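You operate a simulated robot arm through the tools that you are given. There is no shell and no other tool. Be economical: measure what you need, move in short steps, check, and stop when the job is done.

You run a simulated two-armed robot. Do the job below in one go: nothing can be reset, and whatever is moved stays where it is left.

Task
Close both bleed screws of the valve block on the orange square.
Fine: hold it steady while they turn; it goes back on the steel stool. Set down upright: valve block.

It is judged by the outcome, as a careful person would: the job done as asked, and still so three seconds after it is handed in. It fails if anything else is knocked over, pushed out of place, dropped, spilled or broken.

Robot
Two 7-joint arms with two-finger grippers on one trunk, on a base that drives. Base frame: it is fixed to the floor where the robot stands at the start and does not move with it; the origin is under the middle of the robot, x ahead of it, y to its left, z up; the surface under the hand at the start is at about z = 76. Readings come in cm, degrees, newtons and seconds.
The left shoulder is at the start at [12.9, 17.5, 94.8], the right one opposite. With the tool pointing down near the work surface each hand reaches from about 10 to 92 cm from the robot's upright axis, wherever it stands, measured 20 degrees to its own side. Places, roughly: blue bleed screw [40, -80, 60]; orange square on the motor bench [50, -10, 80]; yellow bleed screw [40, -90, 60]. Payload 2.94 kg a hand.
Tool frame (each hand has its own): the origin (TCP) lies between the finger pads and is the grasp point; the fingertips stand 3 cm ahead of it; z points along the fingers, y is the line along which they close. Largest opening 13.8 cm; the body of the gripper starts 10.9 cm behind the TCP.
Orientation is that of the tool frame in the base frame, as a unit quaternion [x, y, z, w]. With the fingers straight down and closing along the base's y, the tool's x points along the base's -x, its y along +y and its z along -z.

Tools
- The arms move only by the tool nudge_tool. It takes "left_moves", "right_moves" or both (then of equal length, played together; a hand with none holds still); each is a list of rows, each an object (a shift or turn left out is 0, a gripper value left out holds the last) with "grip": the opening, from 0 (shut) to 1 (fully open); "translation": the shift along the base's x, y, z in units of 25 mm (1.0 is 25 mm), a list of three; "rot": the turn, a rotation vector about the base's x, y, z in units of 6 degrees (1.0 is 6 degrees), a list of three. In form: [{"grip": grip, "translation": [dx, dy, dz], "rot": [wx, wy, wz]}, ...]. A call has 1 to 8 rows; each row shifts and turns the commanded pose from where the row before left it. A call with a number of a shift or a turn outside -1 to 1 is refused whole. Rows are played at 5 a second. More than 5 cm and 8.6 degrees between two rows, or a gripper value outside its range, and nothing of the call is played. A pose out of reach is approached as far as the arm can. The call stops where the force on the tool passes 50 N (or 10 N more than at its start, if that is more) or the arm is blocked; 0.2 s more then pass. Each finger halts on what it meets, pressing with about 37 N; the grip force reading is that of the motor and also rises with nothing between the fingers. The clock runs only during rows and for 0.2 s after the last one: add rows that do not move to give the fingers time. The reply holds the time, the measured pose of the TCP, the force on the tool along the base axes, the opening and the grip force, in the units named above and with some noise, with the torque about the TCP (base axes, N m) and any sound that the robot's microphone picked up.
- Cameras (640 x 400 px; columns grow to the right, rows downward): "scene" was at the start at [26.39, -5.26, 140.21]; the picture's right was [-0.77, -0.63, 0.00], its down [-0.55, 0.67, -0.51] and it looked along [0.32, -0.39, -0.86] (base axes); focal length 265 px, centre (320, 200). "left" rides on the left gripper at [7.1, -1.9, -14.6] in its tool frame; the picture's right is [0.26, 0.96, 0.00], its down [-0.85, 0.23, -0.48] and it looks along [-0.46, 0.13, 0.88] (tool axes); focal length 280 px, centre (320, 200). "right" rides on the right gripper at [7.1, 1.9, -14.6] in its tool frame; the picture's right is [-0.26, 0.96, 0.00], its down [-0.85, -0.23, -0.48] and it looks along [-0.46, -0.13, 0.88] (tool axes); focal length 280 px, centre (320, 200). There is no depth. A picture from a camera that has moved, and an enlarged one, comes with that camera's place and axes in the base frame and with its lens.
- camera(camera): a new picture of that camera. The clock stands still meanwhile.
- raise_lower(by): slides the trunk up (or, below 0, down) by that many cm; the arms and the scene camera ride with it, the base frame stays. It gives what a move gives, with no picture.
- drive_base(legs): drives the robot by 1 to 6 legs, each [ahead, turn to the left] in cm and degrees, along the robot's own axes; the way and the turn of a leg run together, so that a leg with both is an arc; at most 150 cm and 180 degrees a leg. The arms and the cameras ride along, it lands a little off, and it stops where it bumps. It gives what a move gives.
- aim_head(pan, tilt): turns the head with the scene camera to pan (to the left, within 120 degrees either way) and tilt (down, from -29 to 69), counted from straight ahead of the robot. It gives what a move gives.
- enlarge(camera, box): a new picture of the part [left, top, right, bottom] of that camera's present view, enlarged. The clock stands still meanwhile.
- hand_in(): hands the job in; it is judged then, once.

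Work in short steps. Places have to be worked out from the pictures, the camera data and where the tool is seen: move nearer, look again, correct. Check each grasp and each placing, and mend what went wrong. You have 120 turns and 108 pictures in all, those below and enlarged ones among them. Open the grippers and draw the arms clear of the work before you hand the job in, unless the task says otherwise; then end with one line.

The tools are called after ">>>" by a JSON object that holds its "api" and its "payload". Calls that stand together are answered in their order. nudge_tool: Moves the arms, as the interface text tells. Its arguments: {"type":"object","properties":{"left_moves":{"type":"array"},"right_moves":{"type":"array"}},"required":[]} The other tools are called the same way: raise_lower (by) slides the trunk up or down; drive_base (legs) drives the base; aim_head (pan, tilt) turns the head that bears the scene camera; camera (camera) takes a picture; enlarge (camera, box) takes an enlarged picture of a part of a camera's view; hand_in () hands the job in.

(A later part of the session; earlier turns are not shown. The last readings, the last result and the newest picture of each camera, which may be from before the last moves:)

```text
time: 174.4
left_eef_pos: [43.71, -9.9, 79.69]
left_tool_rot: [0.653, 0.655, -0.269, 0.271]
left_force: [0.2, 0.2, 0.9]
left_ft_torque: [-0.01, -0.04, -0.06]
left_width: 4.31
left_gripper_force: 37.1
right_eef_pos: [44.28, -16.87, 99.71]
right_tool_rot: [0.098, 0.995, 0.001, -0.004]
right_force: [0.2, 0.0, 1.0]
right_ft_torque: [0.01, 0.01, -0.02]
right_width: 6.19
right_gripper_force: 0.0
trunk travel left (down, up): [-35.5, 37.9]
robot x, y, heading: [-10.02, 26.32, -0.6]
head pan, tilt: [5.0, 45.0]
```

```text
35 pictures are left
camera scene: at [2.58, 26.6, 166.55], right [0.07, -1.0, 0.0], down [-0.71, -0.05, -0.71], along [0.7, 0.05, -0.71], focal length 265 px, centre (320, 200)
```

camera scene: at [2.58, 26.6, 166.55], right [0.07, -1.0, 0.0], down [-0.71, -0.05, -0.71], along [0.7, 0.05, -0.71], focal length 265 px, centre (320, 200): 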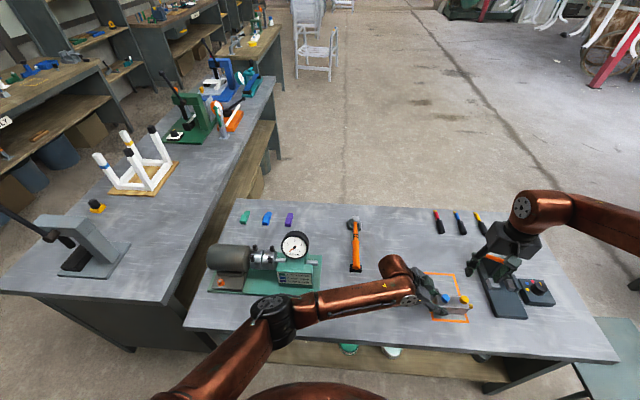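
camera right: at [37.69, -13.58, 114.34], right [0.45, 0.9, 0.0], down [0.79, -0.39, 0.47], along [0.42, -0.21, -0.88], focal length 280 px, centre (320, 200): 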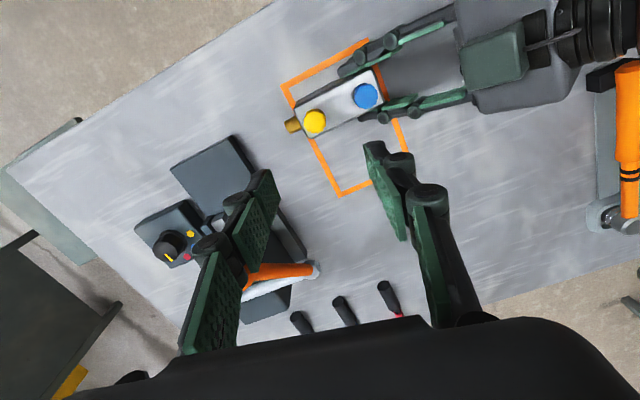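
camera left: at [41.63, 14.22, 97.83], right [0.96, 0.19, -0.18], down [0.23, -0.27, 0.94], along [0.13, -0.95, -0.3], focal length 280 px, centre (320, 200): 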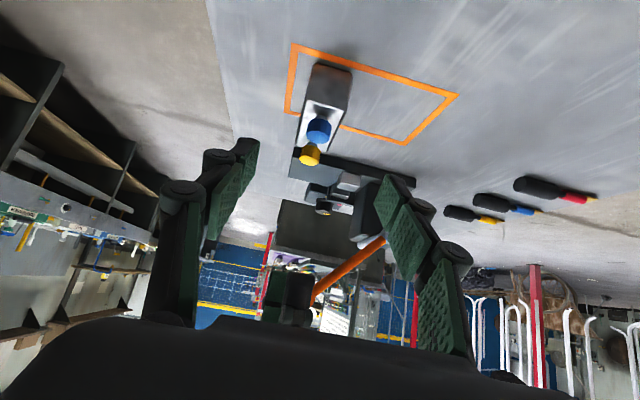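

The block is held and everything is clear. I centre the right hand on the yellow knob and descend to just above it.

>>> {"api": "nudge_tool", "payload": {"right_moves": [{"translation": [-0.2, -0.02, -0.8], "rot": [0, -0.08, 0]}, {"translation": [-0.2, 0, -0.8]}, {"translation": [0, 0, -0.8]}, {"translation": [0, 0, -0.8]}, {"translation": [0, 0, -0.6]}]}}

>>> {"api": "camera", "payload": {"camera": "right"}}

```text
time: 175.6
left_eef_pos: [43.65, -9.79, 79.57]
left_tool_rot: [0.653, 0.655, -0.268, 0.271]
left_force: [0.4, -0.1, 1.0]
left_ft_torque: [0.01, -0.08, -0.03]
left_width: 4.33
left_gripper_force: 37.1
right_eef_pos: [43.2, -16.77, 90.12]
right_tool_rot: [0.098, 0.995, 0.002, 0.001]
right_force: [0.3, 0.8, 1.0]
right_ft_torque: [0.01, 0.0, -0.01]
right_width: 6.19
right_gripper_force: 0.0
trunk travel left (down, up): [-35.5, 37.9]
robot x, y, heading: [-9.98, 26.16, -0.8]
head pan, tilt: [5.0, 45.0]
```

```text
34 pictures are left
camera right: at [36.53, -13.49, 104.78], right [0.45, 0.9, 0.0], down [0.79, -0.39, 0.48], along [0.43, -0.21, -0.88], focal length 280 px, centre (320, 200)
```

right: 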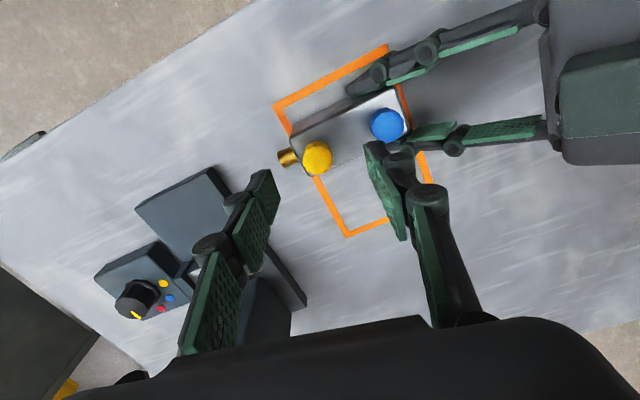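

I narrow the fingers to stay clear of the blue knob, then go down around the yellow knob.

>>> {"api": "nudge_tool", "payload": {"right_moves": [{"grip": 0.3}, {"translation": [-0.04, -0.04, 0], "grip": 0.3}, {"translation": [0, 0, -0.6]}, {"translation": [0, 0, -0.6]}, {"translation": [0, 0, -0.4]}, {}]}}

>>> {"api": "enlarge", "payload": {"camera": "right", "box": [220, 100, 460, 250]}}

```text
time: 177.0
left_eef_pos: [43.56, -9.85, 79.66]
left_tool_rot: [0.652, 0.655, -0.269, 0.272]
left_force: [-0.3, 0.2, 1.2]
left_ft_torque: [-0.04, -0.07, -0.02]
left_width: 4.33
left_gripper_force: 37.3
right_eef_pos: [43.17, -16.65, 86.16]
right_tool_rot: [0.098, 0.995, 0.002, 0.0]
right_force: [-0.1, 0.4, 0.3]
right_ft_torque: [-0.01, -0.01, 0.02]
right_width: 4.13
right_gripper_force: 0.1
trunk travel left (down, up): [-35.5, 37.9]
robot x, y, heading: [-10.0, 26.03, -0.9]
head pan, tilt: [5.0, 45.0]
```

```text
2.67 times, centred on (340, 175) of right
camera zoom: at [36.4, -13.56, 100.74], right [0.45, 0.9, 0.0], down [0.79, -0.39, 0.48], along [0.43, -0.21, -0.88], focal length 748 px, centre (267, 267)
```

zoom: 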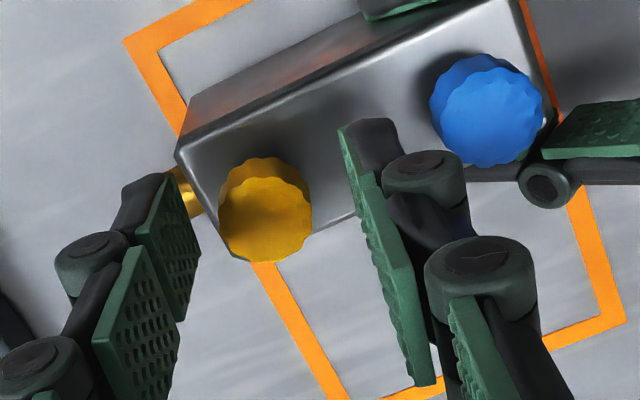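

The knob is centred between the fingers, its top at about 84.4. I go 0.6 cm lower and close on it.

>>> {"api": "nudge_tool", "payload": {"right_moves": [{"translation": [0, -0.03, -0.25]}, {"grip": 0.1}, {"grip": 0.1}, {"grip": 0.1}, {"grip": 0.1}]}}

```text
time: 178.2
left_eef_pos: [43.75, -9.78, 79.63]
left_tool_rot: [0.652, 0.655, -0.268, 0.272]
left_force: [-3.3, 10.6, 6.2]
left_ft_torque: [-0.56, 0.0, -0.25]
left_width: 4.34
left_gripper_force: 37.0
right_eef_pos: [43.01, -17.07, 85.4]
right_tool_rot: [0.099, 0.995, 0.0, 0.001]
right_force: [2.5, -10.6, -2.2]
right_ft_torque: [-0.33, -0.18, -0.04]
right_width: 2.35
right_gripper_force: 37.0
trunk travel left (down, up): [-35.5, 37.9]
robot x, y, heading: [-9.98, 26.37, -0.6]
head pan, tilt: [5.0, 45.0]
```

Gripped (2.35 cm). I relieve the side force and turn clockwise by 48°.

>>> {"api": "nudge_tool", "payload": {"right_moves": [{"translation": [0, -0.1, 0], "grip": 0.05}, {"rot": [0, 0, -1]}, {"rot": [0, 0, -1]}, {"rot": [0, 0, -1]}, {"rot": [0, 0, -1]}, {"rot": [0, 0, -1]}, {"rot": [0, 0, -1]}, {"rot": [0, 0, -1]}]}}

>>> {"api": "enlarge", "payload": {"camera": "right", "box": [220, 100, 460, 250]}}

```text
time: 180.0
left_eef_pos: [43.54, -10.1, 79.78]
left_tool_rot: [0.653, 0.653, -0.27, 0.272]
left_force: [-1.8, -22.4, 3.0]
left_ft_torque: [-0.26, -0.32, -0.19]
left_width: 4.34
left_gripper_force: 36.9
right_eef_pos: [43.11, -17.22, 85.58]
right_tool_rot: [0.448, 0.894, 0.002, 0.001]
right_force: [2.3, 21.5, -0.1]
right_ft_torque: [1.28, 0.28, 0.13]
right_width: 2.32
right_gripper_force: 37.3
trunk travel left (down, up): [-35.5, 37.9]
robot x, y, heading: [-10.0, 26.16, -0.7]
head pan, tilt: [5.0, 45.0]
```

```text
2.67 times, centred on (340, 175) of right
camera zoom: at [40.3, -10.31, 100.19], right [0.93, 0.37, 0.01], down [0.32, -0.82, 0.47], along [0.18, -0.44, -0.88], focal length 748 px, centre (267, 267)
```

zoom: 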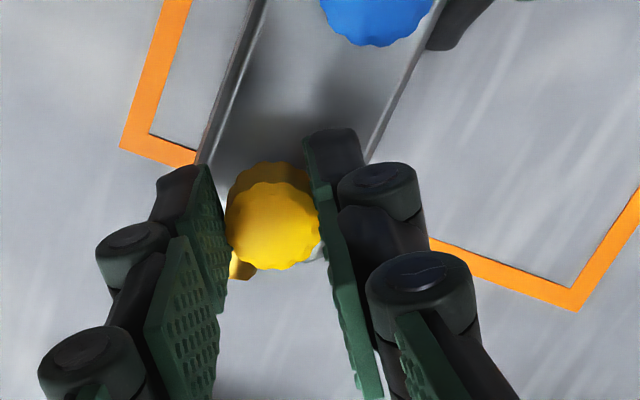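

It turns with little torque. I correct the side load by about +1.7 mm and continue the stroke.

>>> {"api": "nudge_tool", "payload": {"right_moves": [{"translation": [0, 0.065, 0], "rot": [0, 0, -1]}, {"rot": [0, 0, -1]}, {"rot": [0, 0, -1]}, {"rot": [0, 0, -1]}, {"rot": [0, 0, -1]}, {"rot": [0, 0, -1]}, {"rot": [0, 0, -1]}, {"rot": [0, 0, -1]}]}}

```text
time: 181.8
left_eef_pos: [43.36, -9.94, 79.61]
left_tool_rot: [0.653, 0.654, -0.27, 0.27]
left_force: [-16.2, -12.5, 7.8]
left_ft_torque: [-0.73, -0.24, -1.17]
left_width: 4.39
left_gripper_force: 37.2
right_eef_pos: [43.17, -17.07, 85.58]
right_tool_rot: [0.774, 0.633, 0.001, 0.001]
right_force: [16.4, 11.7, -4.1]
right_ft_torque: [0.7, -0.65, 0.1]
right_width: 2.35
right_gripper_force: 37.1
trunk travel left (down, up): [-35.5, 37.9]
robot x, y, heading: [-10.54, 26.22, -0.9]
head pan, tilt: [5.0, 45.0]
```

Turning well. I finish this stroke, open, swing back 108°, and re-grip.

>>> {"api": "nudge_tool", "payload": {"right_moves": [{"translation": [0.04, 0.03, 0], "rot": [0, 0, -1]}, {"rot": [0, 0, -1]}, {"rot": [0, 0, -1]}, {"grip": 0.3}, {"grip": 0.3}, {"rot": [0, 0, 1]}, {"rot": [0, 0, 1]}, {"rot": [0, 0, 1]}]}}

>>> {"api": "nudge_tool", "payload": {"right_moves": [{"rot": [0, 0, 1]}, {"rot": [0, 0, 1]}, {"rot": [0, 0, 1]}, {"rot": [0, 0, 1]}, {"rot": [0, 0, 1]}, {"rot": [0, 0, 1]}, {"rot": [0, 0, 1]}, {"rot": [0, 0, 1]}]}}

>>> {"api": "nudge_tool", "payload": {"right_moves": [{"rot": [0, 0, 1]}, {"rot": [0, 0, 1]}, {"rot": [0, 0, 1]}, {"rot": [0, 0, 1]}, {"rot": [0, 0, 1]}, {"rot": [0, 0, 1]}, {"rot": [0, 0, 1]}, {}]}}

>>> {"api": "enlarge", "payload": {"camera": "right", "box": [220, 100, 460, 250]}}

```text
time: 183.6
left_eef_pos: [43.69, -9.86, 79.52]
left_tool_rot: [0.652, 0.655, -0.268, 0.27]
left_force: [0.3, -0.4, 0.1]
left_ft_torque: [0.16, -0.04, 0.04]
left_width: 4.35
left_gripper_force: 36.6
right_eef_pos: [43.26, -16.95, 85.56]
right_tool_rot: [0.773, 0.634, -0.001, 0.001]
right_force: [0.7, -0.4, 0.0]
right_ft_torque: [-0.03, 0.01, -0.01]
right_width: 4.15
right_gripper_force: 0.0
trunk travel left (down, up): [-35.5, 37.9]
robot x, y, heading: [-10.15, 26.09, -0.7]
head pan, tilt: [5.0, 45.0]
```

```text
time: 185.4
left_eef_pos: [43.74, -9.88, 79.64]
left_tool_rot: [0.652, 0.655, -0.269, 0.271]
left_force: [-0.5, -0.6, 0.8]
left_ft_torque: [0.11, -0.01, -0.03]
left_width: 4.3
left_gripper_force: 36.9
right_eef_pos: [43.2, -16.99, 85.55]
right_tool_rot: [0.447, 0.894, 0.001, 0.0]
right_force: [0.0, -0.7, 0.6]
right_ft_torque: [0.0, 0.0, -0.03]
right_width: 4.16
right_gripper_force: 0.0
trunk travel left (down, up): [-35.5, 37.9]
robot x, y, heading: [-9.98, 26.38, -0.8]
head pan, tilt: [5.0, 45.0]
```

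```text
time: 187.2
left_eef_pos: [43.67, -9.87, 79.57]
left_tool_rot: [0.652, 0.655, -0.269, 0.271]
left_force: [-0.3, 0.3, -0.3]
left_ft_torque: [0.12, 0.02, -0.01]
left_width: 4.31
left_gripper_force: 37.4
right_eef_pos: [43.15, -16.89, 85.52]
right_tool_rot: [0.098, 0.995, 0.002, 0.0]
right_force: [0.5, -0.6, -0.2]
right_ft_torque: [-0.01, 0.03, 0.01]
right_width: 4.14
right_gripper_force: 0.1
trunk travel left (down, up): [-35.5, 37.9]
robot x, y, heading: [-9.87, 26.16, -0.5]
head pan, tilt: [5.0, 45.0]
```

```text
2.67 times, centred on (340, 175) of right
camera zoom: at [36.51, -13.75, 100.17], right [0.44, 0.9, 0.0], down [0.79, -0.39, 0.47], along [0.43, -0.21, -0.88], focal length 748 px, centre (267, 267)
```

zoom: 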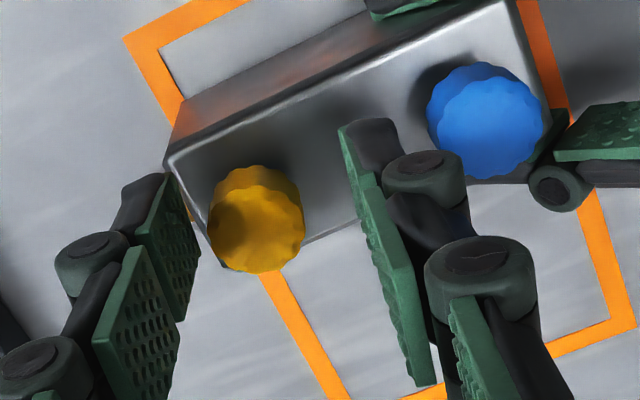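

Centre is slightly −y. Next stroke: grip and turn 108°.

>>> {"api": "nudge_tool", "payload": {"right_moves": [{"translation": [0, -0.07, -0.03], "grip": 0.05}, {"grip": 0.05}, {"grip": 0.05}, {"rot": [0, 0, -1]}, {"rot": [0, 0, -1]}, {"rot": [0, 0, -1]}, {"rot": [0, 0, -1]}, {"rot": [0, 0, -1]}]}}

>>> {"api": "nudge_tool", "payload": {"right_moves": [{"rot": [0, 0, -1]}, {"rot": [0, 0, -1]}, {"rot": [0, 0, -1]}, {"rot": [0, 0, -1]}, {"rot": [0, 0, -1]}, {"rot": [0, 0, -1]}, {"rot": [0, 0, -1]}, {"rot": [0, 0, -1]}]}}

>>> {"api": "nudge_tool", "payload": {"right_moves": [{"rot": [0, 0, -1]}, {"rot": [0, 0, -1]}, {"rot": [0, 0, -1]}, {"rot": [0, 0, -1]}, {"rot": [0, 0, -1]}]}}

```text
time: 189.0
left_eef_pos: [43.63, -9.76, 79.49]
left_tool_rot: [0.653, 0.654, -0.269, 0.27]
left_force: [-0.4, 4.6, -2.1]
left_ft_torque: [0.34, 0.2, -0.06]
left_width: 4.31
left_gripper_force: 37.5
right_eef_pos: [43.22, -17.04, 85.51]
right_tool_rot: [0.353, 0.936, 0.003, 0.002]
right_force: [-0.8, -4.7, 3.4]
right_ft_torque: [-0.27, -0.21, 0.0]
right_width: 2.38
right_gripper_force: 37.1
trunk travel left (down, up): [-35.5, 37.9]
robot x, y, heading: [-9.89, 26.19, -0.7]
head pan, tilt: [5.0, 45.0]
```

```text
time: 190.8
left_eef_pos: [43.58, -9.91, 79.64]
left_tool_rot: [0.653, 0.653, -0.27, 0.271]
left_force: [-15.6, -7.5, 0.0]
left_ft_torque: [0.24, -0.32, -1.2]
left_width: 4.31
left_gripper_force: 36.6
right_eef_pos: [43.35, -17.25, 85.47]
right_tool_rot: [0.703, 0.711, 0.003, 0.003]
right_force: [15.8, 7.9, -0.5]
right_ft_torque: [0.29, -0.63, 0.07]
right_width: 2.39
right_gripper_force: 37.2
trunk travel left (down, up): [-35.5, 37.9]
robot x, y, heading: [-9.92, 26.5, -0.6]
head pan, tilt: [5.0, 45.0]
```

```text
time: 192.0
left_eef_pos: [43.61, -9.9, 79.5]
left_tool_rot: [0.653, 0.654, -0.269, 0.271]
left_force: [-19.9, -4.2, -0.2]
left_ft_torque: [-0.43, -0.19, -1.59]
left_width: 4.48
left_gripper_force: 37.0
right_eef_pos: [43.3, -17.18, 85.43]
right_tool_rot: [0.863, 0.505, 0.004, 0.002]
right_force: [20.1, 5.1, 0.1]
right_ft_torque: [0.73, -0.98, 0.12]
right_width: 2.38
right_gripper_force: 36.9
trunk travel left (down, up): [-35.5, 37.9]
robot x, y, heading: [-10.0, 26.17, -0.6]
head pan, tilt: [5.0, 45.0]
```

Second stroke done. I open, swing back and check.

>>> {"api": "nudge_tool", "payload": {"right_moves": [{"grip": 0.3}, {"translation": [0.05, 0.02, 0], "grip": 0.3}, {"rot": [0, 0, 1]}, {"rot": [0, 0, 1]}, {"rot": [0, 0, 1]}, {"rot": [0, 0, 1]}, {"rot": [0, 0, 1]}, {"rot": [0, 0, 1]}]}}

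>>> {"api": "nudge_tool", "payload": {"right_moves": [{"rot": [0, 0, 1]}, {"rot": [0, 0, 1]}, {"rot": [0, 0, 1]}, {"rot": [0, 0, 1]}, {"rot": [0, 0, 1]}, {"rot": [0, 0, 1]}, {"rot": [0, 0, 1]}, {"rot": [0, 0, 1]}]}}

>>> {"api": "nudge_tool", "payload": {"right_moves": [{"rot": [0, 0, 1]}, {"rot": [0, 0, 1]}, {"rot": [0, 0, 1]}, {"rot": [0, 0, 1]}, {}]}}

>>> {"api": "enlarge", "payload": {"camera": "right", "box": [220, 100, 460, 250]}}

```text
time: 193.8
left_eef_pos: [43.65, -9.77, 79.6]
left_tool_rot: [0.653, 0.654, -0.27, 0.271]
left_force: [0.0, 0.2, 0.5]
left_ft_torque: [0.16, 0.04, 0.0]
left_width: 4.35
left_gripper_force: 37.3
right_eef_pos: [43.37, -17.17, 85.43]
right_tool_rot: [0.663, 0.748, 0.001, 0.001]
right_force: [0.0, 0.2, -0.7]
right_ft_torque: [0.0, 0.0, 0.0]
right_width: 4.14
right_gripper_force: 0.0
trunk travel left (down, up): [-35.5, 37.9]
robot x, y, heading: [-10.0, 26.09, -0.9]
head pan, tilt: [5.0, 45.0]
```

```text
time: 195.6
left_eef_pos: [43.74, -9.78, 79.61]
left_tool_rot: [0.653, 0.655, -0.269, 0.271]
left_force: [-0.8, -0.7, -0.3]
left_ft_torque: [0.13, 0.01, 0.01]
left_width: 4.34
left_gripper_force: 36.9
right_eef_pos: [43.33, -17.06, 85.46]
right_tool_rot: [0.301, 0.954, 0.002, 0.001]
right_force: [0.8, 0.7, 0.5]
right_ft_torque: [0.01, -0.03, 0.01]
right_width: 4.12
right_gripper_force: 0.1
trunk travel left (down, up): [-35.5, 37.9]
robot x, y, heading: [-10.7, 26.44, -0.7]
head pan, tilt: [5.0, 45.0]
```

```text
time: 196.8
left_eef_pos: [43.61, -9.8, 79.63]
left_tool_rot: [0.653, 0.655, -0.269, 0.271]
left_force: [0.6, -0.8, 0.3]
left_ft_torque: [0.07, 0.0, 0.01]
left_width: 4.33
left_gripper_force: 37.2
right_eef_pos: [43.34, -17.04, 85.44]
right_tool_rot: [0.097, 0.995, 0.002, 0.001]
right_force: [-0.1, -0.9, 0.7]
right_ft_torque: [0.02, 0.04, 0.01]
right_width: 4.15
right_gripper_force: 0.0
trunk travel left (down, up): [-35.5, 37.9]
robot x, y, heading: [-10.18, 26.12, -0.6]
head pan, tilt: [5.0, 45.0]
```

```text
2.67 times, centred on (340, 175) of right
camera zoom: at [36.63, -13.81, 100.1], right [0.44, 0.9, 0.0], down [0.79, -0.39, 0.47], along [0.43, -0.21, -0.88], focal length 748 px, centre (267, 267)
```

zoom: 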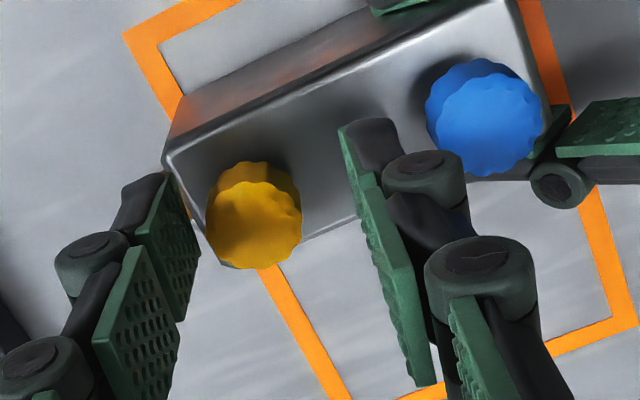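

Torque still low; the knob is sinking slowly. I run the next stroke and return.

>>> {"api": "nudge_tool", "payload": {"right_moves": [{"translation": [0, -0.05, -0.03], "grip": 0.05}, {"grip": 0.05}, {"grip": 0.05}, {"rot": [0, 0, -1]}, {"rot": [0, 0, -1]}, {"rot": [0, 0, -1]}, {"rot": [0, 0, -1]}, {"rot": [0, 0, -1]}]}}

>>> {"api": "nudge_tool", "payload": {"right_moves": [{"rot": [0, 0, -1]}, {"rot": [0, 0, -1]}, {"rot": [0, 0, -1]}, {"rot": [0, 0, -1]}, {"rot": [0, 0, -1]}, {"rot": [0, 0, -1]}, {"rot": [0, 0, -1]}, {"rot": [0, 0, -1]}]}}

>>> {"api": "nudge_tool", "payload": {"right_moves": [{"rot": [0, 0, -1]}, {"rot": [0, 0, -1]}, {"rot": [0, 0, -1]}, {"rot": [0, 0, -1]}, {"rot": [0, 0, -1]}]}}

>>> {"api": "nudge_tool", "payload": {"right_moves": [{"grip": 0.3}, {"translation": [0, 0.02, 0], "grip": 0.3}, {"rot": [0, 0, 1]}, {"rot": [0, 0, 1]}, {"rot": [0, 0, 1]}, {"rot": [0, 0, 1]}, {"rot": [0, 0, 1]}, {"rot": [0, 0, 1]}]}}

>>> {"api": "nudge_tool", "payload": {"right_moves": [{"rot": [0, 0, 1]}, {"rot": [0, 0, 1]}, {"rot": [0, 0, 1]}, {"rot": [0, 0, 1]}, {"rot": [0, 0, 1]}, {"rot": [0, 0, 1]}, {"rot": [0, 0, 1]}, {"rot": [0, 0, 1]}]}}

>>> {"api": "nudge_tool", "payload": {"right_moves": [{"rot": [0, 0, 1]}, {"rot": [0, 0, 1]}, {"rot": [0, 0, 1]}, {"rot": [0, 0, 1]}, {}]}}

```text
time: 198.6
left_eef_pos: [43.67, -9.78, 79.51]
left_tool_rot: [0.652, 0.655, -0.269, 0.271]
left_force: [4.0, 6.9, -4.1]
left_ft_torque: [0.09, 0.03, 0.22]
left_width: 4.32
left_gripper_force: 37.2
right_eef_pos: [43.31, -17.33, 85.36]
right_tool_rot: [0.352, 0.936, 0.002, 0.0]
right_force: [-3.6, -6.1, 3.9]
right_ft_torque: [-0.15, 0.17, 0.03]
right_width: 2.37
right_gripper_force: 36.8
trunk travel left (down, up): [-35.5, 37.9]
robot x, y, heading: [-10.26, 26.42, -0.8]
head pan, tilt: [5.0, 45.0]
```

```text
time: 200.4
left_eef_pos: [43.46, -9.91, 79.74]
left_tool_rot: [0.653, 0.653, -0.27, 0.272]
left_force: [-10.1, -4.4, -0.3]
left_ft_torque: [0.13, -0.23, -1.08]
left_width: 4.33
left_gripper_force: 37.2
right_eef_pos: [43.39, -17.25, 85.44]
right_tool_rot: [0.703, 0.711, 0.002, 0.001]
right_force: [9.7, 4.8, -0.4]
right_ft_torque: [0.05, -0.34, 0.36]
right_width: 2.36
right_gripper_force: 37.1
trunk travel left (down, up): [-35.5, 37.9]
robot x, y, heading: [-9.82, 26.22, -0.6]
head pan, tilt: [5.0, 45.0]
```

```text
time: 201.6
left_eef_pos: [43.63, -9.84, 79.58]
left_tool_rot: [0.654, 0.654, -0.268, 0.27]
left_force: [-13.7, 4.3, 0.0]
left_ft_torque: [-0.08, -0.39, -1.53]
left_width: 4.46
left_gripper_force: 37.0
right_eef_pos: [43.25, -17.31, 85.36]
right_tool_rot: [0.863, 0.505, 0.0, 0.002]
right_force: [15.4, -3.2, -0.3]
right_ft_torque: [-0.08, -0.46, 0.4]
right_width: 2.36
right_gripper_force: 37.2
trunk travel left (down, up): [-35.5, 37.9]
robot x, y, heading: [-10.03, 26.17, -0.8]
head pan, tilt: [5.0, 45.0]
```

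```text
time: 203.4
left_eef_pos: [43.7, -9.75, 79.52]
left_tool_rot: [0.653, 0.654, -0.269, 0.271]
left_force: [0.4, 0.7, -0.6]
left_ft_torque: [0.09, 0.03, -0.04]
left_width: 4.35
left_gripper_force: 37.1
right_eef_pos: [43.2, -17.18, 85.26]
right_tool_rot: [0.664, 0.748, 0.001, 0.001]
right_force: [1.3, -0.1, -0.6]
right_ft_torque: [-0.01, 0.02, 0.0]
right_width: 4.13
right_gripper_force: 0.1
trunk travel left (down, up): [-35.5, 37.9]
robot x, y, heading: [-10.13, 26.3, -0.9]
head pan, tilt: [5.0, 45.0]
```

```text
time: 205.2
left_eef_pos: [43.73, -9.87, 79.63]
left_tool_rot: [0.653, 0.654, -0.27, 0.27]
left_force: [-1.2, -0.1, -0.1]
left_ft_torque: [0.12, -0.03, 0.0]
left_width: 4.33
left_gripper_force: 37.2
right_eef_pos: [43.37, -17.26, 85.4]
right_tool_rot: [0.301, 0.954, 0.002, 0.001]
right_force: [-0.4, 0.0, -0.1]
right_ft_torque: [0.03, 0.02, 0.01]
right_width: 4.15
right_gripper_force: 0.1
trunk travel left (down, up): [-35.5, 37.9]
robot x, y, heading: [-10.28, 26.38, -0.7]
head pan, tilt: [5.0, 45.0]
```

```text
time: 206.4
left_eef_pos: [43.79, -9.76, 79.65]
left_tool_rot: [0.652, 0.655, -0.269, 0.271]
left_force: [0.4, 0.8, 0.5]
left_ft_torque: [0.13, -0.02, 0.0]
left_width: 4.32
left_gripper_force: 37.0
right_eef_pos: [43.21, -17.21, 85.26]
right_tool_rot: [0.098, 0.995, 0.002, 0.001]
right_force: [-0.5, -0.1, 0.2]
right_ft_torque: [0.01, 0.0, 0.01]
right_width: 4.13
right_gripper_force: 0.0
trunk travel left (down, up): [-35.5, 37.9]
robot x, y, heading: [-10.25, 26.17, -0.8]
head pan, tilt: [5.0, 45.0]
```

Torque rose to 0.4 N·m during that stroke, so the yellow screw seems seated. I lift the right hand to look.

>>> {"api": "nudge_tool", "payload": {"right_moves": [{"translation": [0, 0, 0.8]}, {"translation": [0, 0, 0.8]}, {"translation": [0, 0, 0.5]}]}}

>>> {"api": "enlarge", "payload": {"camera": "right", "box": [220, 80, 460, 230]}}

>>> {"api": "enlarge", "payload": {"camera": "scene", "box": [390, 260, 500, 330]}}

>>> {"api": "camera", "payload": {"camera": "left"}}

```text
time: 207.2
left_eef_pos: [43.69, -9.76, 79.46]
left_tool_rot: [0.653, 0.654, -0.269, 0.271]
left_force: [-0.7, -0.1, 0.9]
left_ft_torque: [0.13, 0.03, -0.02]
left_width: 4.32
left_gripper_force: 37.0
right_eef_pos: [43.26, -17.32, 90.59]
right_tool_rot: [0.099, 0.995, 0.002, 0.0]
right_force: [0.1, -0.5, 0.3]
right_ft_torque: [0.01, 0.0, 0.0]
right_width: 4.16
right_gripper_force: 0.0
trunk travel left (down, up): [-35.5, 37.9]
robot x, y, heading: [-10.35, 26.49, -0.7]
head pan, tilt: [5.0, 45.0]
```

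```text
2.67 times, centred on (340, 155) of right
camera zoom: at [36.58, -14.0, 105.26], right [0.45, 0.9, 0.0], down [0.79, -0.39, 0.47], along [0.43, -0.21, -0.88], focal length 748 px, centre (267, 320)
```

zoom: 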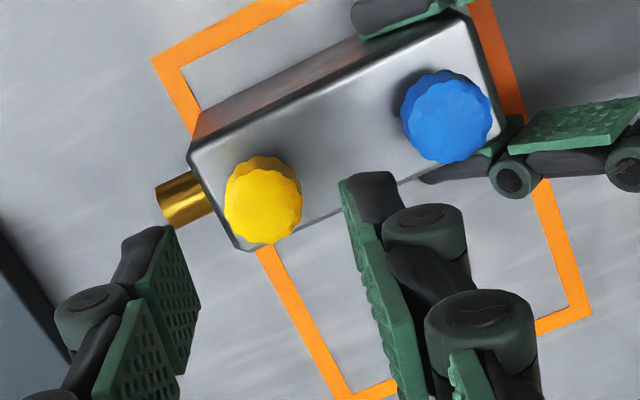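

```text
5.71 times, centred on (445, 295) of scene
camera zoom: at [2.6, 26.6, 166.55], right [0.07, -1.0, 0.0], down [-0.71, -0.05, -0.71], along [0.7, 0.05, -0.71], focal length 1514 px, centre (-394, -343)
```

zoom: 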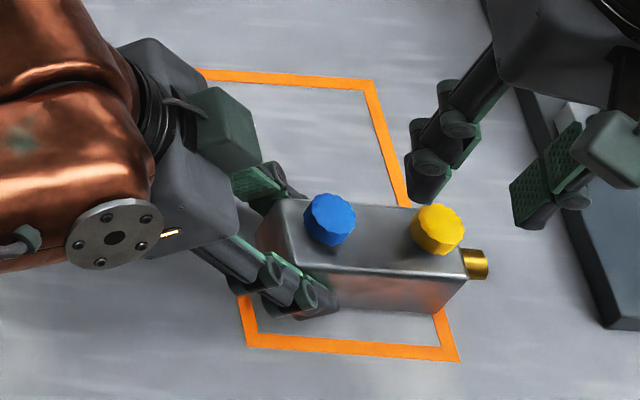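

```text
27 pictures are left
camera left: at [41.73, 5.56, 84.89], right [0.96, 0.19, -0.18], down [0.23, -0.26, 0.94], along [0.13, -0.95, -0.3], focal length 280 px, centre (320, 200)
```

left: 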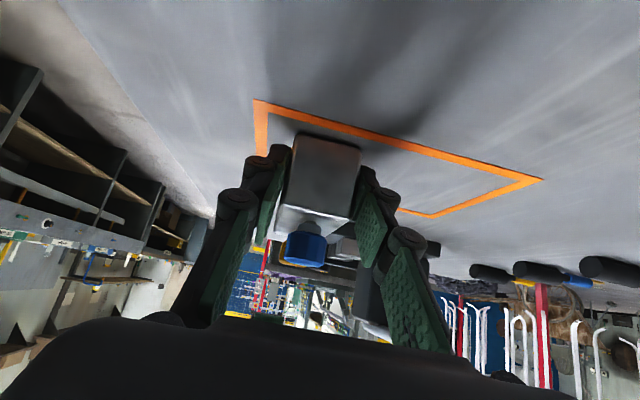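

Yellow looks seated, level with the blue. Now I move to the blue knob at about (43.4,−11.4) and grip it.

>>> {"api": "nudge_tool", "payload": {"right_moves": [{"translation": [0.02, 0.8, 0]}, {"translation": [0.02, 0.8, 0]}, {"translation": [0, 0.75, 0]}, {}, {"translation": [0, 0, -0.8]}, {"translation": [0, 0, -0.8]}, {"translation": [0, 0, -0.4]}, {}]}}

>>> {"api": "enlarge", "payload": {"camera": "right", "box": [220, 100, 460, 250]}}

```text
time: 209.0
left_eef_pos: [43.69, -9.82, 79.68]
left_tool_rot: [0.653, 0.654, -0.269, 0.27]
left_force: [0.3, 0.1, -0.6]
left_ft_torque: [0.11, 0.02, -0.02]
left_width: 4.32
left_gripper_force: 36.6
right_eef_pos: [42.91, -11.63, 86.11]
right_tool_rot: [0.098, 0.995, 0.002, 0.002]
right_force: [-1.2, 0.1, -0.3]
right_ft_torque: [0.02, 0.01, -0.01]
right_width: 4.14
right_gripper_force: 0.0
right hand out of reach, approached as far as the arm can: row 7
trunk travel left (down, up): [-35.5, 37.9]
robot x, y, heading: [-9.8, 25.88, -0.5]
head pan, tilt: [5.0, 45.0]
```

```text
2.67 times, centred on (340, 175) of right
camera zoom: at [36.23, -8.43, 100.66], right [0.45, 0.9, 0.01], down [0.79, -0.39, 0.48], along [0.43, -0.21, -0.88], focal length 748 px, centre (267, 267)
```

zoom: 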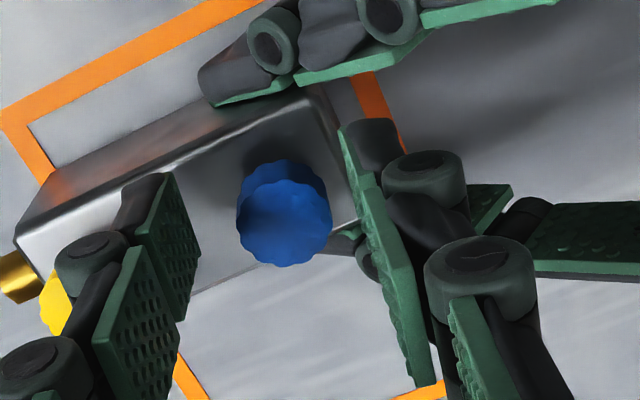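

The wrist is at its yaw limit here, so I start this knob from yaw −29°. I shift +y by 0.4 cm, lower, grip and turn.

>>> {"api": "nudge_tool", "payload": {"right_moves": [{"rot": [0, 0, -1]}, {"rot": [0, 0, -1]}, {"translation": [0.1, 0.14, 0], "rot": [0, 0, -1]}, {"translation": [0.03, 0, -0.28]}, {"grip": 0.05}, {"grip": 0.05}, {"grip": 0.05}, {}]}}

>>> {"api": "nudge_tool", "payload": {"right_moves": [{"rot": [0, 0, -1]}, {"rot": [0, 0, -1]}, {"rot": [0, 0, -1]}, {"rot": [0, 0, -1]}, {"rot": [0, 0, -1]}]}}

```text
time: 210.8
left_eef_pos: [43.63, -9.87, 79.68]
left_tool_rot: [0.653, 0.653, -0.271, 0.271]
left_force: [-4.5, -16.8, -0.6]
left_ft_torque: [0.49, -0.09, -0.11]
left_width: 4.34
left_gripper_force: 36.7
right_eef_pos: [42.8, -11.25, 85.91]
right_tool_rot: [0.252, 0.968, 0.003, 0.001]
right_force: [3.9, 18.2, -0.8]
right_ft_torque: [0.67, -0.15, 0.19]
right_width: 2.33
right_gripper_force: 36.8
right hand out of reach, approached as far as the arm can: row 4
trunk travel left (down, up): [-35.5, 37.9]
robot x, y, heading: [-10.03, 26.08, -0.3]
head pan, tilt: [5.0, 45.0]
```

```text
time: 212.0
left_eef_pos: [43.48, -10.01, 79.79]
left_tool_rot: [0.653, 0.653, -0.271, 0.272]
left_force: [-15.2, -20.8, 4.1]
left_ft_torque: [-0.19, -0.82, -0.28]
left_width: 4.34
left_gripper_force: 37.2
right_eef_pos: [42.73, -11.26, 85.96]
right_tool_rot: [0.494, 0.869, 0.005, 0.002]
right_force: [16.2, 21.4, -1.2]
right_ft_torque: [1.29, -0.07, 0.3]
right_width: 2.37
right_gripper_force: 37.1
trunk travel left (down, up): [-35.5, 37.9]
robot x, y, heading: [-10.07, 26.24, -0.7]
head pan, tilt: [5.0, 45.0]
```

Gripped. I relieve side loads (+x,+y) and continue the stroke.

>>> {"api": "nudge_tool", "payload": {"right_moves": [{"translation": [0.055, 0.065, 0], "rot": [0, 0, -1]}, {"rot": [0, 0, -1]}, {"rot": [0, 0, -1]}, {"rot": [0, 0, -1]}, {"rot": [0, 0, -1]}]}}

>>> {"api": "nudge_tool", "payload": {"right_moves": [{"rot": [0, 0, -1]}, {"rot": [0, 0, -1]}, {"rot": [0, 0, -1]}, {"rot": [0, 0, -1]}, {"rot": [0, 0, -1]}, {}]}}

```text
time: 213.2
left_eef_pos: [43.3, -10.13, 79.74]
left_tool_rot: [0.654, 0.652, -0.272, 0.271]
left_force: [-25.5, -12.0, 8.6]
left_ft_torque: [-0.39, -0.85, -0.47]
left_width: 4.44
left_gripper_force: 37.3
right_eef_pos: [42.94, -11.32, 86.01]
right_tool_rot: [0.703, 0.711, 0.006, 0.004]
right_force: [26.4, 12.2, -6.0]
right_ft_torque: [0.85, -0.72, 0.3]
right_width: 2.33
right_gripper_force: 37.1
trunk travel left (down, up): [-35.5, 37.9]
robot x, y, heading: [-10.37, 26.06, -0.7]
head pan, tilt: [5.0, 45.0]
```

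```text
time: 214.6
left_eef_pos: [43.2, -10.17, 79.7]
left_tool_rot: [0.654, 0.653, -0.272, 0.269]
left_force: [-36.8, 1.4, 0.7]
left_ft_torque: [-0.74, -1.03, -0.77]
left_width: 4.51
left_gripper_force: 37.2
right_eef_pos: [43.17, -11.38, 86.0]
right_tool_rot: [0.864, 0.504, 0.008, 0.004]
right_force: [37.3, -3.5, 1.5]
right_ft_torque: [0.19, -1.27, 0.36]
right_width: 2.35
right_gripper_force: 37.0
trunk travel left (down, up): [-35.5, 37.9]
robot x, y, heading: [-10.27, 26.32, -0.8]
head pan, tilt: [5.0, 45.0]
```

There is an x side load; I open, recentre, and look at the blue knob before continuing.

>>> {"api": "nudge_tool", "payload": {"right_moves": [{"grip": 0.3}, {"grip": 0.3}, {"translation": [0.1, 0, 0]}, {"rot": [0, 0, 1]}, {"rot": [0, 0, 1]}, {"rot": [0, 0, 1]}, {"rot": [0, 0, 1]}, {}]}}

>>> {"api": "enlarge", "payload": {"camera": "right", "box": [220, 100, 460, 250]}}

```text
time: 216.4
left_eef_pos: [43.68, -9.98, 79.59]
left_tool_rot: [0.653, 0.654, -0.269, 0.27]
left_force: [-0.9, 0.2, -1.6]
left_ft_torque: [0.03, 0.0, 0.01]
left_width: 4.37
left_gripper_force: 37.0
right_eef_pos: [42.71, -11.37, 86.05]
right_tool_rot: [0.738, 0.675, -0.001, 0.0]
right_force: [0.4, 0.0, -0.4]
right_ft_torque: [0.01, 0.01, 0.0]
right_width: 4.23
right_gripper_force: 0.6
right hand out of reach, approached as far as the arm can: row 3
trunk travel left (down, up): [-35.5, 37.9]
robot x, y, heading: [-10.16, 25.91, -0.8]
head pan, tilt: [5.0, 45.0]
```

```text
2.67 times, centred on (340, 175) of right
camera zoom: at [45.19, -4.47, 100.72], right [0.94, -0.35, 0.0], down [-0.31, -0.82, 0.48], along [-0.16, -0.45, -0.88], focal length 748 px, centre (267, 267)
```

zoom: 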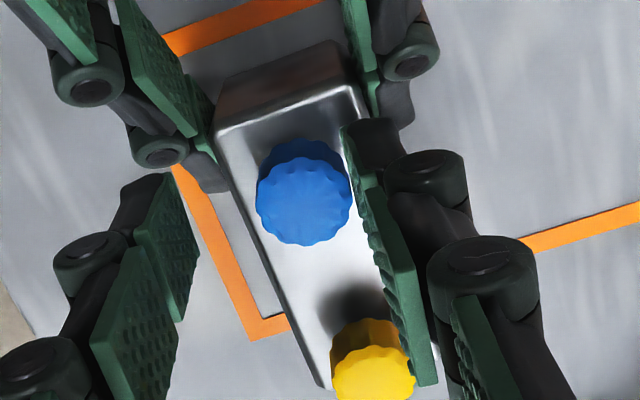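

The right hand is at its forward limit; the knob sits 0.8 cm too far +x. I shift the block 1 cm toward the robot with the left hand (still well within the square).

>>> {"api": "nudge_tool", "payload": {"left_moves": [{"translation": [0, 0, 0.1]}, {"translation": [-0.2, 0, 0]}, {"translation": [-0.2, 0, 0]}, {"translation": [0, 0, -0.1]}, {}]}}

>>> {"api": "nudge_tool", "payload": {"right_moves": [{"rot": [0, 0, 1]}, {"rot": [0, 0, 1]}, {"rot": [0, 0, 1]}, {"rot": [0, 0, 1]}, {"rot": [0, 0, 1]}, {"rot": [0, 0, 1]}, {"translation": [0, 0, -0.2]}, {}]}}

>>> {"api": "enlarge", "payload": {"camera": "right", "box": [220, 100, 460, 250]}}

```text
time: 217.6
left_eef_pos: [42.65, -9.82, 79.7]
left_tool_rot: [0.652, 0.654, -0.269, 0.272]
left_force: [0.3, 0.5, -1.8]
left_ft_torque: [0.1, 0.01, 0.01]
left_width: 4.32
left_gripper_force: 36.7
right_eef_pos: [42.92, -11.5, 86.01]
right_tool_rot: [0.739, 0.674, 0.001, 0.002]
right_force: [0.3, 0.5, 0.6]
right_ft_torque: [0.02, 0.02, 0.0]
right_width: 4.13
right_gripper_force: 0.1
trunk travel left (down, up): [-35.5, 37.9]
robot x, y, heading: [-10.39, 26.37, -0.7]
head pan, tilt: [5.0, 45.0]
```

```text
time: 219.4
left_eef_pos: [42.59, -9.87, 79.62]
left_tool_rot: [0.652, 0.655, -0.269, 0.271]
left_force: [0.1, 0.5, -1.9]
left_ft_torque: [0.1, -0.01, -0.02]
left_width: 4.34
left_gripper_force: 36.6
right_eef_pos: [42.63, -11.53, 85.8]
right_tool_rot: [0.494, 0.87, 0.001, 0.001]
right_force: [-0.8, 0.4, -0.3]
right_ft_torque: [-0.03, 0.02, 0.02]
right_width: 4.14
right_gripper_force: 0.1
trunk travel left (down, up): [-35.5, 37.9]
robot x, y, heading: [-10.3, 25.92, -0.8]
head pan, tilt: [5.0, 45.0]
```

```text
2.67 times, centred on (340, 175) of right
camera zoom: at [40.5, -4.45, 100.4], right [0.96, 0.27, 0.0], down [0.23, -0.85, 0.47], along [0.13, -0.46, -0.88], focal length 748 px, centre (267, 267)
```

zoom: 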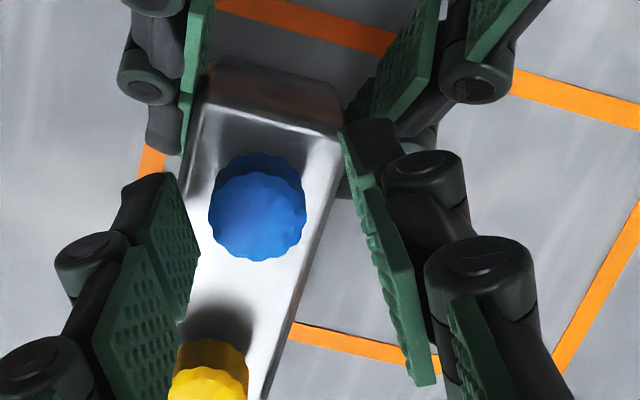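

Good geometry now. I settle the block on the bench, fine-centre the right hand, grip and turn the blue knob.

>>> {"api": "nudge_tool", "payload": {"left_moves": [{"translation": [0, 0, -0.05]}, {}], "right_moves": [{"translation": [-0.07, -0.04, -0.1]}, {}]}}

>>> {"api": "nudge_tool", "payload": {"right_moves": [{"grip": 0.05}, {"grip": 0.05}, {"grip": 0.05}, {}, {"rot": [0, 0, -1]}, {"rot": [0, 0, -1]}, {"rot": [0, 0, -1]}, {"rot": [0, 0, -1]}]}}

>>> {"api": "nudge_tool", "payload": {"right_moves": [{"rot": [0, 0, -1]}, {"rot": [0, 0, -1]}, {"rot": [0, 0, -1]}, {"rot": [0, 0, -1]}, {"rot": [0, 0, -1]}, {"rot": [0, 0, -1]}]}}

>>> {"api": "nudge_tool", "payload": {"right_moves": [{"rot": [0, 0, -1]}, {"rot": [0, 0, -1]}, {"rot": [0, 0, -1]}, {"rot": [0, 0, -1]}, {"rot": [0, 0, -1]}, {"rot": [0, 0, -1]}]}}

```text
time: 220.0
left_eef_pos: [42.47, -9.92, 79.55]
left_tool_rot: [0.653, 0.654, -0.269, 0.271]
left_force: [-0.1, -0.2, -1.4]
left_ft_torque: [-0.02, 0.0, 0.04]
left_width: 4.33
left_gripper_force: 37.1
right_eef_pos: [42.49, -11.69, 85.45]
right_tool_rot: [0.494, 0.869, 0.002, 0.001]
right_force: [-0.2, 0.2, -0.3]
right_ft_torque: [0.04, 0.03, 0.03]
right_width: 4.15
right_gripper_force: 0.2
trunk travel left (down, up): [-35.5, 37.9]
robot x, y, heading: [-10.24, 26.18, -0.8]
head pan, tilt: [5.0, 45.0]
```

```text
time: 221.8
left_eef_pos: [42.54, -9.96, 79.53]
left_tool_rot: [0.653, 0.654, -0.27, 0.271]
left_force: [-1.4, 4.5, 1.7]
left_ft_torque: [-0.66, -0.1, -0.06]
left_width: 4.31
left_gripper_force: 36.9
right_eef_pos: [42.37, -11.71, 85.34]
right_tool_rot: [0.665, 0.747, 0.002, 0.002]
right_force: [1.0, -4.9, -1.7]
right_ft_torque: [0.5, -0.02, 0.03]
right_width: 2.38
right_gripper_force: 37.6
trunk travel left (down, up): [-35.5, 37.9]
robot x, y, heading: [-10.13, 26.39, -0.3]
head pan, tilt: [5.0, 45.0]
```

```text
time: 223.2
left_eef_pos: [42.5, -9.98, 79.54]
left_tool_rot: [0.653, 0.654, -0.27, 0.271]
left_force: [-16.2, 15.4, 14.9]
left_ft_torque: [-0.99, -0.31, -0.36]
left_width: 4.37
left_gripper_force: 36.7
right_eef_pos: [42.35, -11.7, 85.49]
right_tool_rot: [0.864, 0.504, 0.001, 0.002]
right_force: [17.4, -14.9, -13.4]
right_ft_torque: [-0.12, -0.61, 0.09]
right_width: 2.37
right_gripper_force: 36.8
trunk travel left (down, up): [-35.5, 37.9]
robot x, y, heading: [-9.93, 26.43, -1.0]
head pan, tilt: [5.0, 45.0]
```

```text
time: 224.6
left_eef_pos: [42.52, -9.84, 79.56]
left_tool_rot: [0.653, 0.654, -0.27, 0.27]
left_force: [-25.6, 18.9, 13.5]
left_ft_torque: [-1.02, -0.64, -0.56]
left_width: 4.38
left_gripper_force: 36.8
right_eef_pos: [42.68, -11.7, 85.4]
right_tool_rot: [0.977, 0.213, 0.002, 0.002]
right_force: [26.3, -17.7, -14.2]
right_ft_torque: [-0.25, -0.93, 0.09]
right_width: 2.38
right_gripper_force: 36.9
right hand out of reach, approached as far as the arm can: row 3
trunk travel left (down, up): [-35.5, 37.9]
robot x, y, heading: [-9.7, 26.04, -0.7]
head pan, tilt: [5.0, 45.0]
```

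The blue turns with low torque, so it is not seated yet. I return and repeat.

>>> {"api": "nudge_tool", "payload": {"right_moves": [{"grip": 0.3}, {"translation": [0, -0.05, 0], "grip": 0.3}, {"rot": [0, 0, 1]}, {"rot": [0, 0, 1]}, {"rot": [0, 0, 1]}, {"rot": [0, 0, 1]}, {"rot": [0, 0, 1]}, {"rot": [0, 0, 1]}]}}

>>> {"api": "nudge_tool", "payload": {"right_moves": [{"rot": [0, 0, 1]}, {"rot": [0, 0, 1]}, {"rot": [0, 0, 1]}, {"rot": [0, 0, 1]}, {"rot": [0, 0, 1]}, {"rot": [0, 0, 1]}, {"rot": [0, 0, 1]}, {"rot": [0, 0, 1]}]}}

>>> {"api": "nudge_tool", "payload": {"right_moves": [{"rot": [0, 0, 1]}, {"rot": [0, 0, 1]}, {}]}}

>>> {"api": "nudge_tool", "payload": {"right_moves": [{"grip": 0.05}, {"grip": 0.05}, {"grip": 0.05}, {}, {"rot": [0, 0, -1]}, {"rot": [0, 0, -1]}, {"rot": [0, 0, -1]}, {"rot": [0, 0, -1]}]}}

>>> {"api": "nudge_tool", "payload": {"right_moves": [{"rot": [0, 0, -1]}, {"rot": [0, 0, -1]}, {"rot": [0, 0, -1]}, {"rot": [0, 0, -1]}, {"rot": [0, 0, -1]}, {"rot": [0, 0, -1]}]}}

>>> {"api": "nudge_tool", "payload": {"right_moves": [{"rot": [0, 0, -1]}, {"rot": [0, 0, -1]}, {"rot": [0, 0, -1]}, {"rot": [0, 0, -1]}, {"rot": [0, 0, -1]}, {"rot": [0, 0, -1]}]}}

```text
time: 226.4
left_eef_pos: [42.4, -9.84, 79.56]
left_tool_rot: [0.653, 0.655, -0.269, 0.271]
left_force: [-0.1, 0.6, -2.3]
left_ft_torque: [0.12, 0.0, -0.02]
left_width: 4.33
left_gripper_force: 36.7
right_eef_pos: [42.4, -11.7, 85.56]
right_tool_rot: [0.863, 0.505, 0.001, 0.0]
right_force: [-1.2, 0.0, 1.0]
right_ft_torque: [0.05, 0.0, -0.01]
right_width: 4.14
right_gripper_force: 0.0
trunk travel left (down, up): [-35.5, 37.9]
robot x, y, heading: [-10.04, 26.18, -0.8]
head pan, tilt: [5.0, 45.0]
```

```text
time: 228.2
left_eef_pos: [42.54, -9.87, 79.61]
left_tool_rot: [0.653, 0.654, -0.27, 0.27]
left_force: [0.2, -0.8, -2.3]
left_ft_torque: [0.09, 0.03, -0.01]
left_width: 4.34
left_gripper_force: 37.3
right_eef_pos: [42.48, -11.73, 85.55]
right_tool_rot: [0.582, 0.813, 0.002, 0.001]
right_force: [-0.1, -0.3, 0.1]
right_ft_torque: [0.02, 0.0, -0.01]
right_width: 4.15
right_gripper_force: 0.0
trunk travel left (down, up): [-35.5, 37.9]
robot x, y, heading: [-10.16, 26.02, -0.8]
head pan, tilt: [5.0, 45.0]
```

```text
time: 229.0
left_eef_pos: [42.6, -9.93, 79.59]
left_tool_rot: [0.653, 0.654, -0.269, 0.271]
left_force: [0.2, 0.6, -1.7]
left_ft_torque: [0.13, 0.03, 0.06]
left_width: 4.35
left_gripper_force: 37.3
right_eef_pos: [42.51, -11.77, 85.59]
right_tool_rot: [0.494, 0.869, 0.002, 0.0]
right_force: [-0.4, -0.1, 1.3]
right_ft_torque: [0.0, 0.03, 0.01]
right_width: 4.13
right_gripper_force: 0.0
trunk travel left (down, up): [-35.5, 37.9]
robot x, y, heading: [-9.98, 26.27, -0.8]
head pan, tilt: [5.0, 45.0]
```

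```text
time: 230.8
left_eef_pos: [42.43, -9.81, 79.38]
left_tool_rot: [0.653, 0.654, -0.269, 0.27]
left_force: [-2.2, -1.7, -4.5]
left_ft_torque: [-0.43, -0.08, -0.04]
left_width: 4.34
left_gripper_force: 37.4
right_eef_pos: [42.38, -11.78, 85.53]
right_tool_rot: [0.665, 0.746, 0.001, 0.0]
right_force: [2.2, 0.9, 1.8]
right_ft_torque: [0.71, -0.02, 0.03]
right_width: 2.38
right_gripper_force: 37.0
trunk travel left (down, up): [-35.5, 37.9]
robot x, y, heading: [-10.26, 26.28, -0.5]
head pan, tilt: [5.0, 45.0]
```

```text
time: 232.2
left_eef_pos: [42.54, -9.85, 79.61]
left_tool_rot: [0.653, 0.654, -0.269, 0.27]
left_force: [-8.1, -2.2, -6.2]
left_ft_torque: [-0.23, 0.13, -0.19]
left_width: 4.32
left_gripper_force: 37.1
right_eef_pos: [42.5, -11.68, 85.55]
right_tool_rot: [0.864, 0.504, 0.001, 0.001]
right_force: [8.8, 2.0, 5.0]
right_ft_torque: [0.57, -0.62, 0.03]
right_width: 2.4
right_gripper_force: 36.7
trunk travel left (down, up): [-35.5, 37.9]
robot x, y, heading: [-10.45, 26.15, -1.1]
head pan, tilt: [5.0, 45.0]
```

```text
time: 233.6
left_eef_pos: [42.63, -9.85, 79.52]
left_tool_rot: [0.652, 0.655, -0.269, 0.271]
left_force: [-8.7, 10.3, -1.4]
left_ft_torque: [-0.23, -0.17, -0.41]
left_width: 4.33
left_gripper_force: 37.0
right_eef_pos: [42.34, -11.79, 85.47]
right_tool_rot: [0.977, 0.213, -0.001, 0.001]
right_force: [9.3, -9.7, -0.5]
right_ft_torque: [-0.25, -0.3, 0.15]
right_width: 2.35
right_gripper_force: 36.9
trunk travel left (down, up): [-35.5, 37.9]
robot x, y, heading: [-10.32, 26.12, -0.6]
head pan, tilt: [5.0, 45.0]
```

Torque is still low (0.03–0.15), so I run another cycle on the blue.

>>> {"api": "nudge_tool", "payload": {"right_moves": [{"grip": 0.3}, {"translation": [0, 0, -0.04], "grip": 0.3}, {"rot": [0, 0, 1]}, {"rot": [0, 0, 1]}, {"rot": [0, 0, 1]}, {"rot": [0, 0, 1]}, {"rot": [0, 0, 1]}, {"rot": [0, 0, 1]}]}}

>>> {"api": "nudge_tool", "payload": {"right_moves": [{"rot": [0, 0, 1]}, {"rot": [0, 0, 1]}, {"rot": [0, 0, 1]}, {"rot": [0, 0, 1]}, {"rot": [0, 0, 1]}, {"rot": [0, 0, 1]}, {"rot": [0, 0, 1]}, {"rot": [0, 0, 1]}]}}

>>> {"api": "nudge_tool", "payload": {"right_moves": [{"rot": [0, 0, 1]}, {"rot": [0, 0, 1]}, {}]}}

>>> {"api": "nudge_tool", "payload": {"right_moves": [{"grip": 0.05}, {"grip": 0.05}, {"grip": 0.05}, {}, {"rot": [0, 0, -1]}, {"rot": [0, 0, -1]}, {"rot": [0, 0, -1]}, {"rot": [0, 0, -1]}]}}

>>> {"api": "nudge_tool", "payload": {"right_moves": [{"rot": [0, 0, -1]}, {"rot": [0, 0, -1]}, {"rot": [0, 0, -1]}, {"rot": [0, 0, -1]}, {"rot": [0, 0, -1]}, {"rot": [0, 0, -1]}]}}

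>>> {"api": "nudge_tool", "payload": {"right_moves": [{"rot": [0, 0, -1]}, {"rot": [0, 0, -1]}, {"rot": [0, 0, -1]}, {"rot": [0, 0, -1]}, {"rot": [0, 0, -1]}, {"rot": [0, 0, -1]}]}}

```text
time: 235.4
left_eef_pos: [42.52, -9.94, 79.48]
left_tool_rot: [0.653, 0.654, -0.269, 0.271]
left_force: [0.6, 0.3, -2.3]
left_ft_torque: [0.09, 0.01, -0.05]
left_width: 4.32
left_gripper_force: 36.8
right_eef_pos: [42.44, -11.8, 85.28]
right_tool_rot: [0.862, 0.506, 0.001, 0.002]
right_force: [-0.4, 0.4, 1.1]
right_ft_torque: [0.01, -0.06, 0.01]
right_width: 4.15
right_gripper_force: 0.0
trunk travel left (down, up): [-35.5, 37.9]
robot x, y, heading: [-10.05, 26.05, -0.7]
head pan, tilt: [5.0, 45.0]
```

```text
time: 237.2
left_eef_pos: [42.56, -9.91, 79.47]
left_tool_rot: [0.653, 0.654, -0.27, 0.271]
left_force: [0.5, -0.1, -2.1]
left_ft_torque: [0.1, 0.04, -0.01]
left_width: 4.33
left_gripper_force: 36.5
right_eef_pos: [42.46, -11.74, 85.53]
right_tool_rot: [0.582, 0.813, 0.001, 0.002]
right_force: [0.4, 1.0, -0.2]
right_ft_torque: [0.0, -0.01, 0.01]
right_width: 4.16
right_gripper_force: 0.0
trunk travel left (down, up): [-35.5, 37.9]
robot x, y, heading: [-10.27, 25.83, -0.7]
head pan, tilt: [5.0, 45.0]
```

```text
time: 238.0
left_eef_pos: [42.61, -9.86, 79.62]
left_tool_rot: [0.653, 0.654, -0.27, 0.271]
left_force: [-0.1, 0.4, -2.0]
left_ft_torque: [0.13, 0.01, 0.01]
left_width: 4.32
left_gripper_force: 36.7
right_eef_pos: [42.48, -11.75, 85.47]
right_tool_rot: [0.495, 0.869, 0.001, 0.001]
right_force: [0.6, 0.0, 0.0]
right_ft_torque: [0.02, -0.02, -0.01]
right_width: 4.15
right_gripper_force: 0.0
trunk travel left (down, up): [-35.5, 37.9]
robot x, y, heading: [-10.0, 26.29, -0.8]
head pan, tilt: [5.0, 45.0]
```

```text
time: 239.8
left_eef_pos: [42.64, -9.87, 79.46]
left_tool_rot: [0.653, 0.654, -0.269, 0.271]
left_force: [-5.5, -3.3, -0.3]
left_ft_torque: [0.2, -0.11, -0.53]
left_width: 4.34
left_gripper_force: 37.2
right_eef_pos: [42.48, -11.68, 85.43]
right_tool_rot: [0.665, 0.747, 0.002, 0.001]
right_force: [3.9, 2.0, -1.1]
right_ft_torque: [0.05, -0.15, 0.4]
right_width: 2.37
right_gripper_force: 37.2
trunk travel left (down, up): [-35.5, 37.9]
robot x, y, heading: [-9.97, 26.18, -0.8]
head pan, tilt: [5.0, 45.0]
```

```text
time: 241.2
left_eef_pos: [42.56, -9.96, 79.5]
left_tool_rot: [0.653, 0.654, -0.27, 0.271]
left_force: [-13.1, 2.4, -1.3]
left_ft_torque: [-0.03, -0.38, -0.57]
left_width: 4.32
left_gripper_force: 36.7
right_eef_pos: [42.5, -11.8, 85.48]
right_tool_rot: [0.863, 0.505, 0.002, 0.001]
right_force: [13.6, -2.3, 0.0]
right_ft_torque: [-0.06, -0.47, 0.28]
right_width: 2.36
right_gripper_force: 37.2
trunk travel left (down, up): [-35.5, 37.9]
robot x, y, heading: [-10.03, 26.67, -0.8]
head pan, tilt: [5.0, 45.0]
```

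```text
time: 242.6
left_eef_pos: [42.47, -9.76, 79.44]
left_tool_rot: [0.652, 0.655, -0.268, 0.27]
left_force: [-14.7, 12.4, -0.5]
left_ft_torque: [-0.3, -0.09, -0.45]
left_width: 4.32
left_gripper_force: 37.0
right_eef_pos: [42.34, -11.8, 85.48]
right_tool_rot: [0.977, 0.214, 0.0, 0.001]
right_force: [13.8, -13.6, 4.2]
right_ft_torque: [-0.37, -0.47, 0.17]
right_width: 2.38
right_gripper_force: 37.0
trunk travel left (down, up): [-35.5, 37.9]
robot x, y, heading: [-10.27, 26.24, -0.9]
head pan, tilt: [5.0, 45.0]
```

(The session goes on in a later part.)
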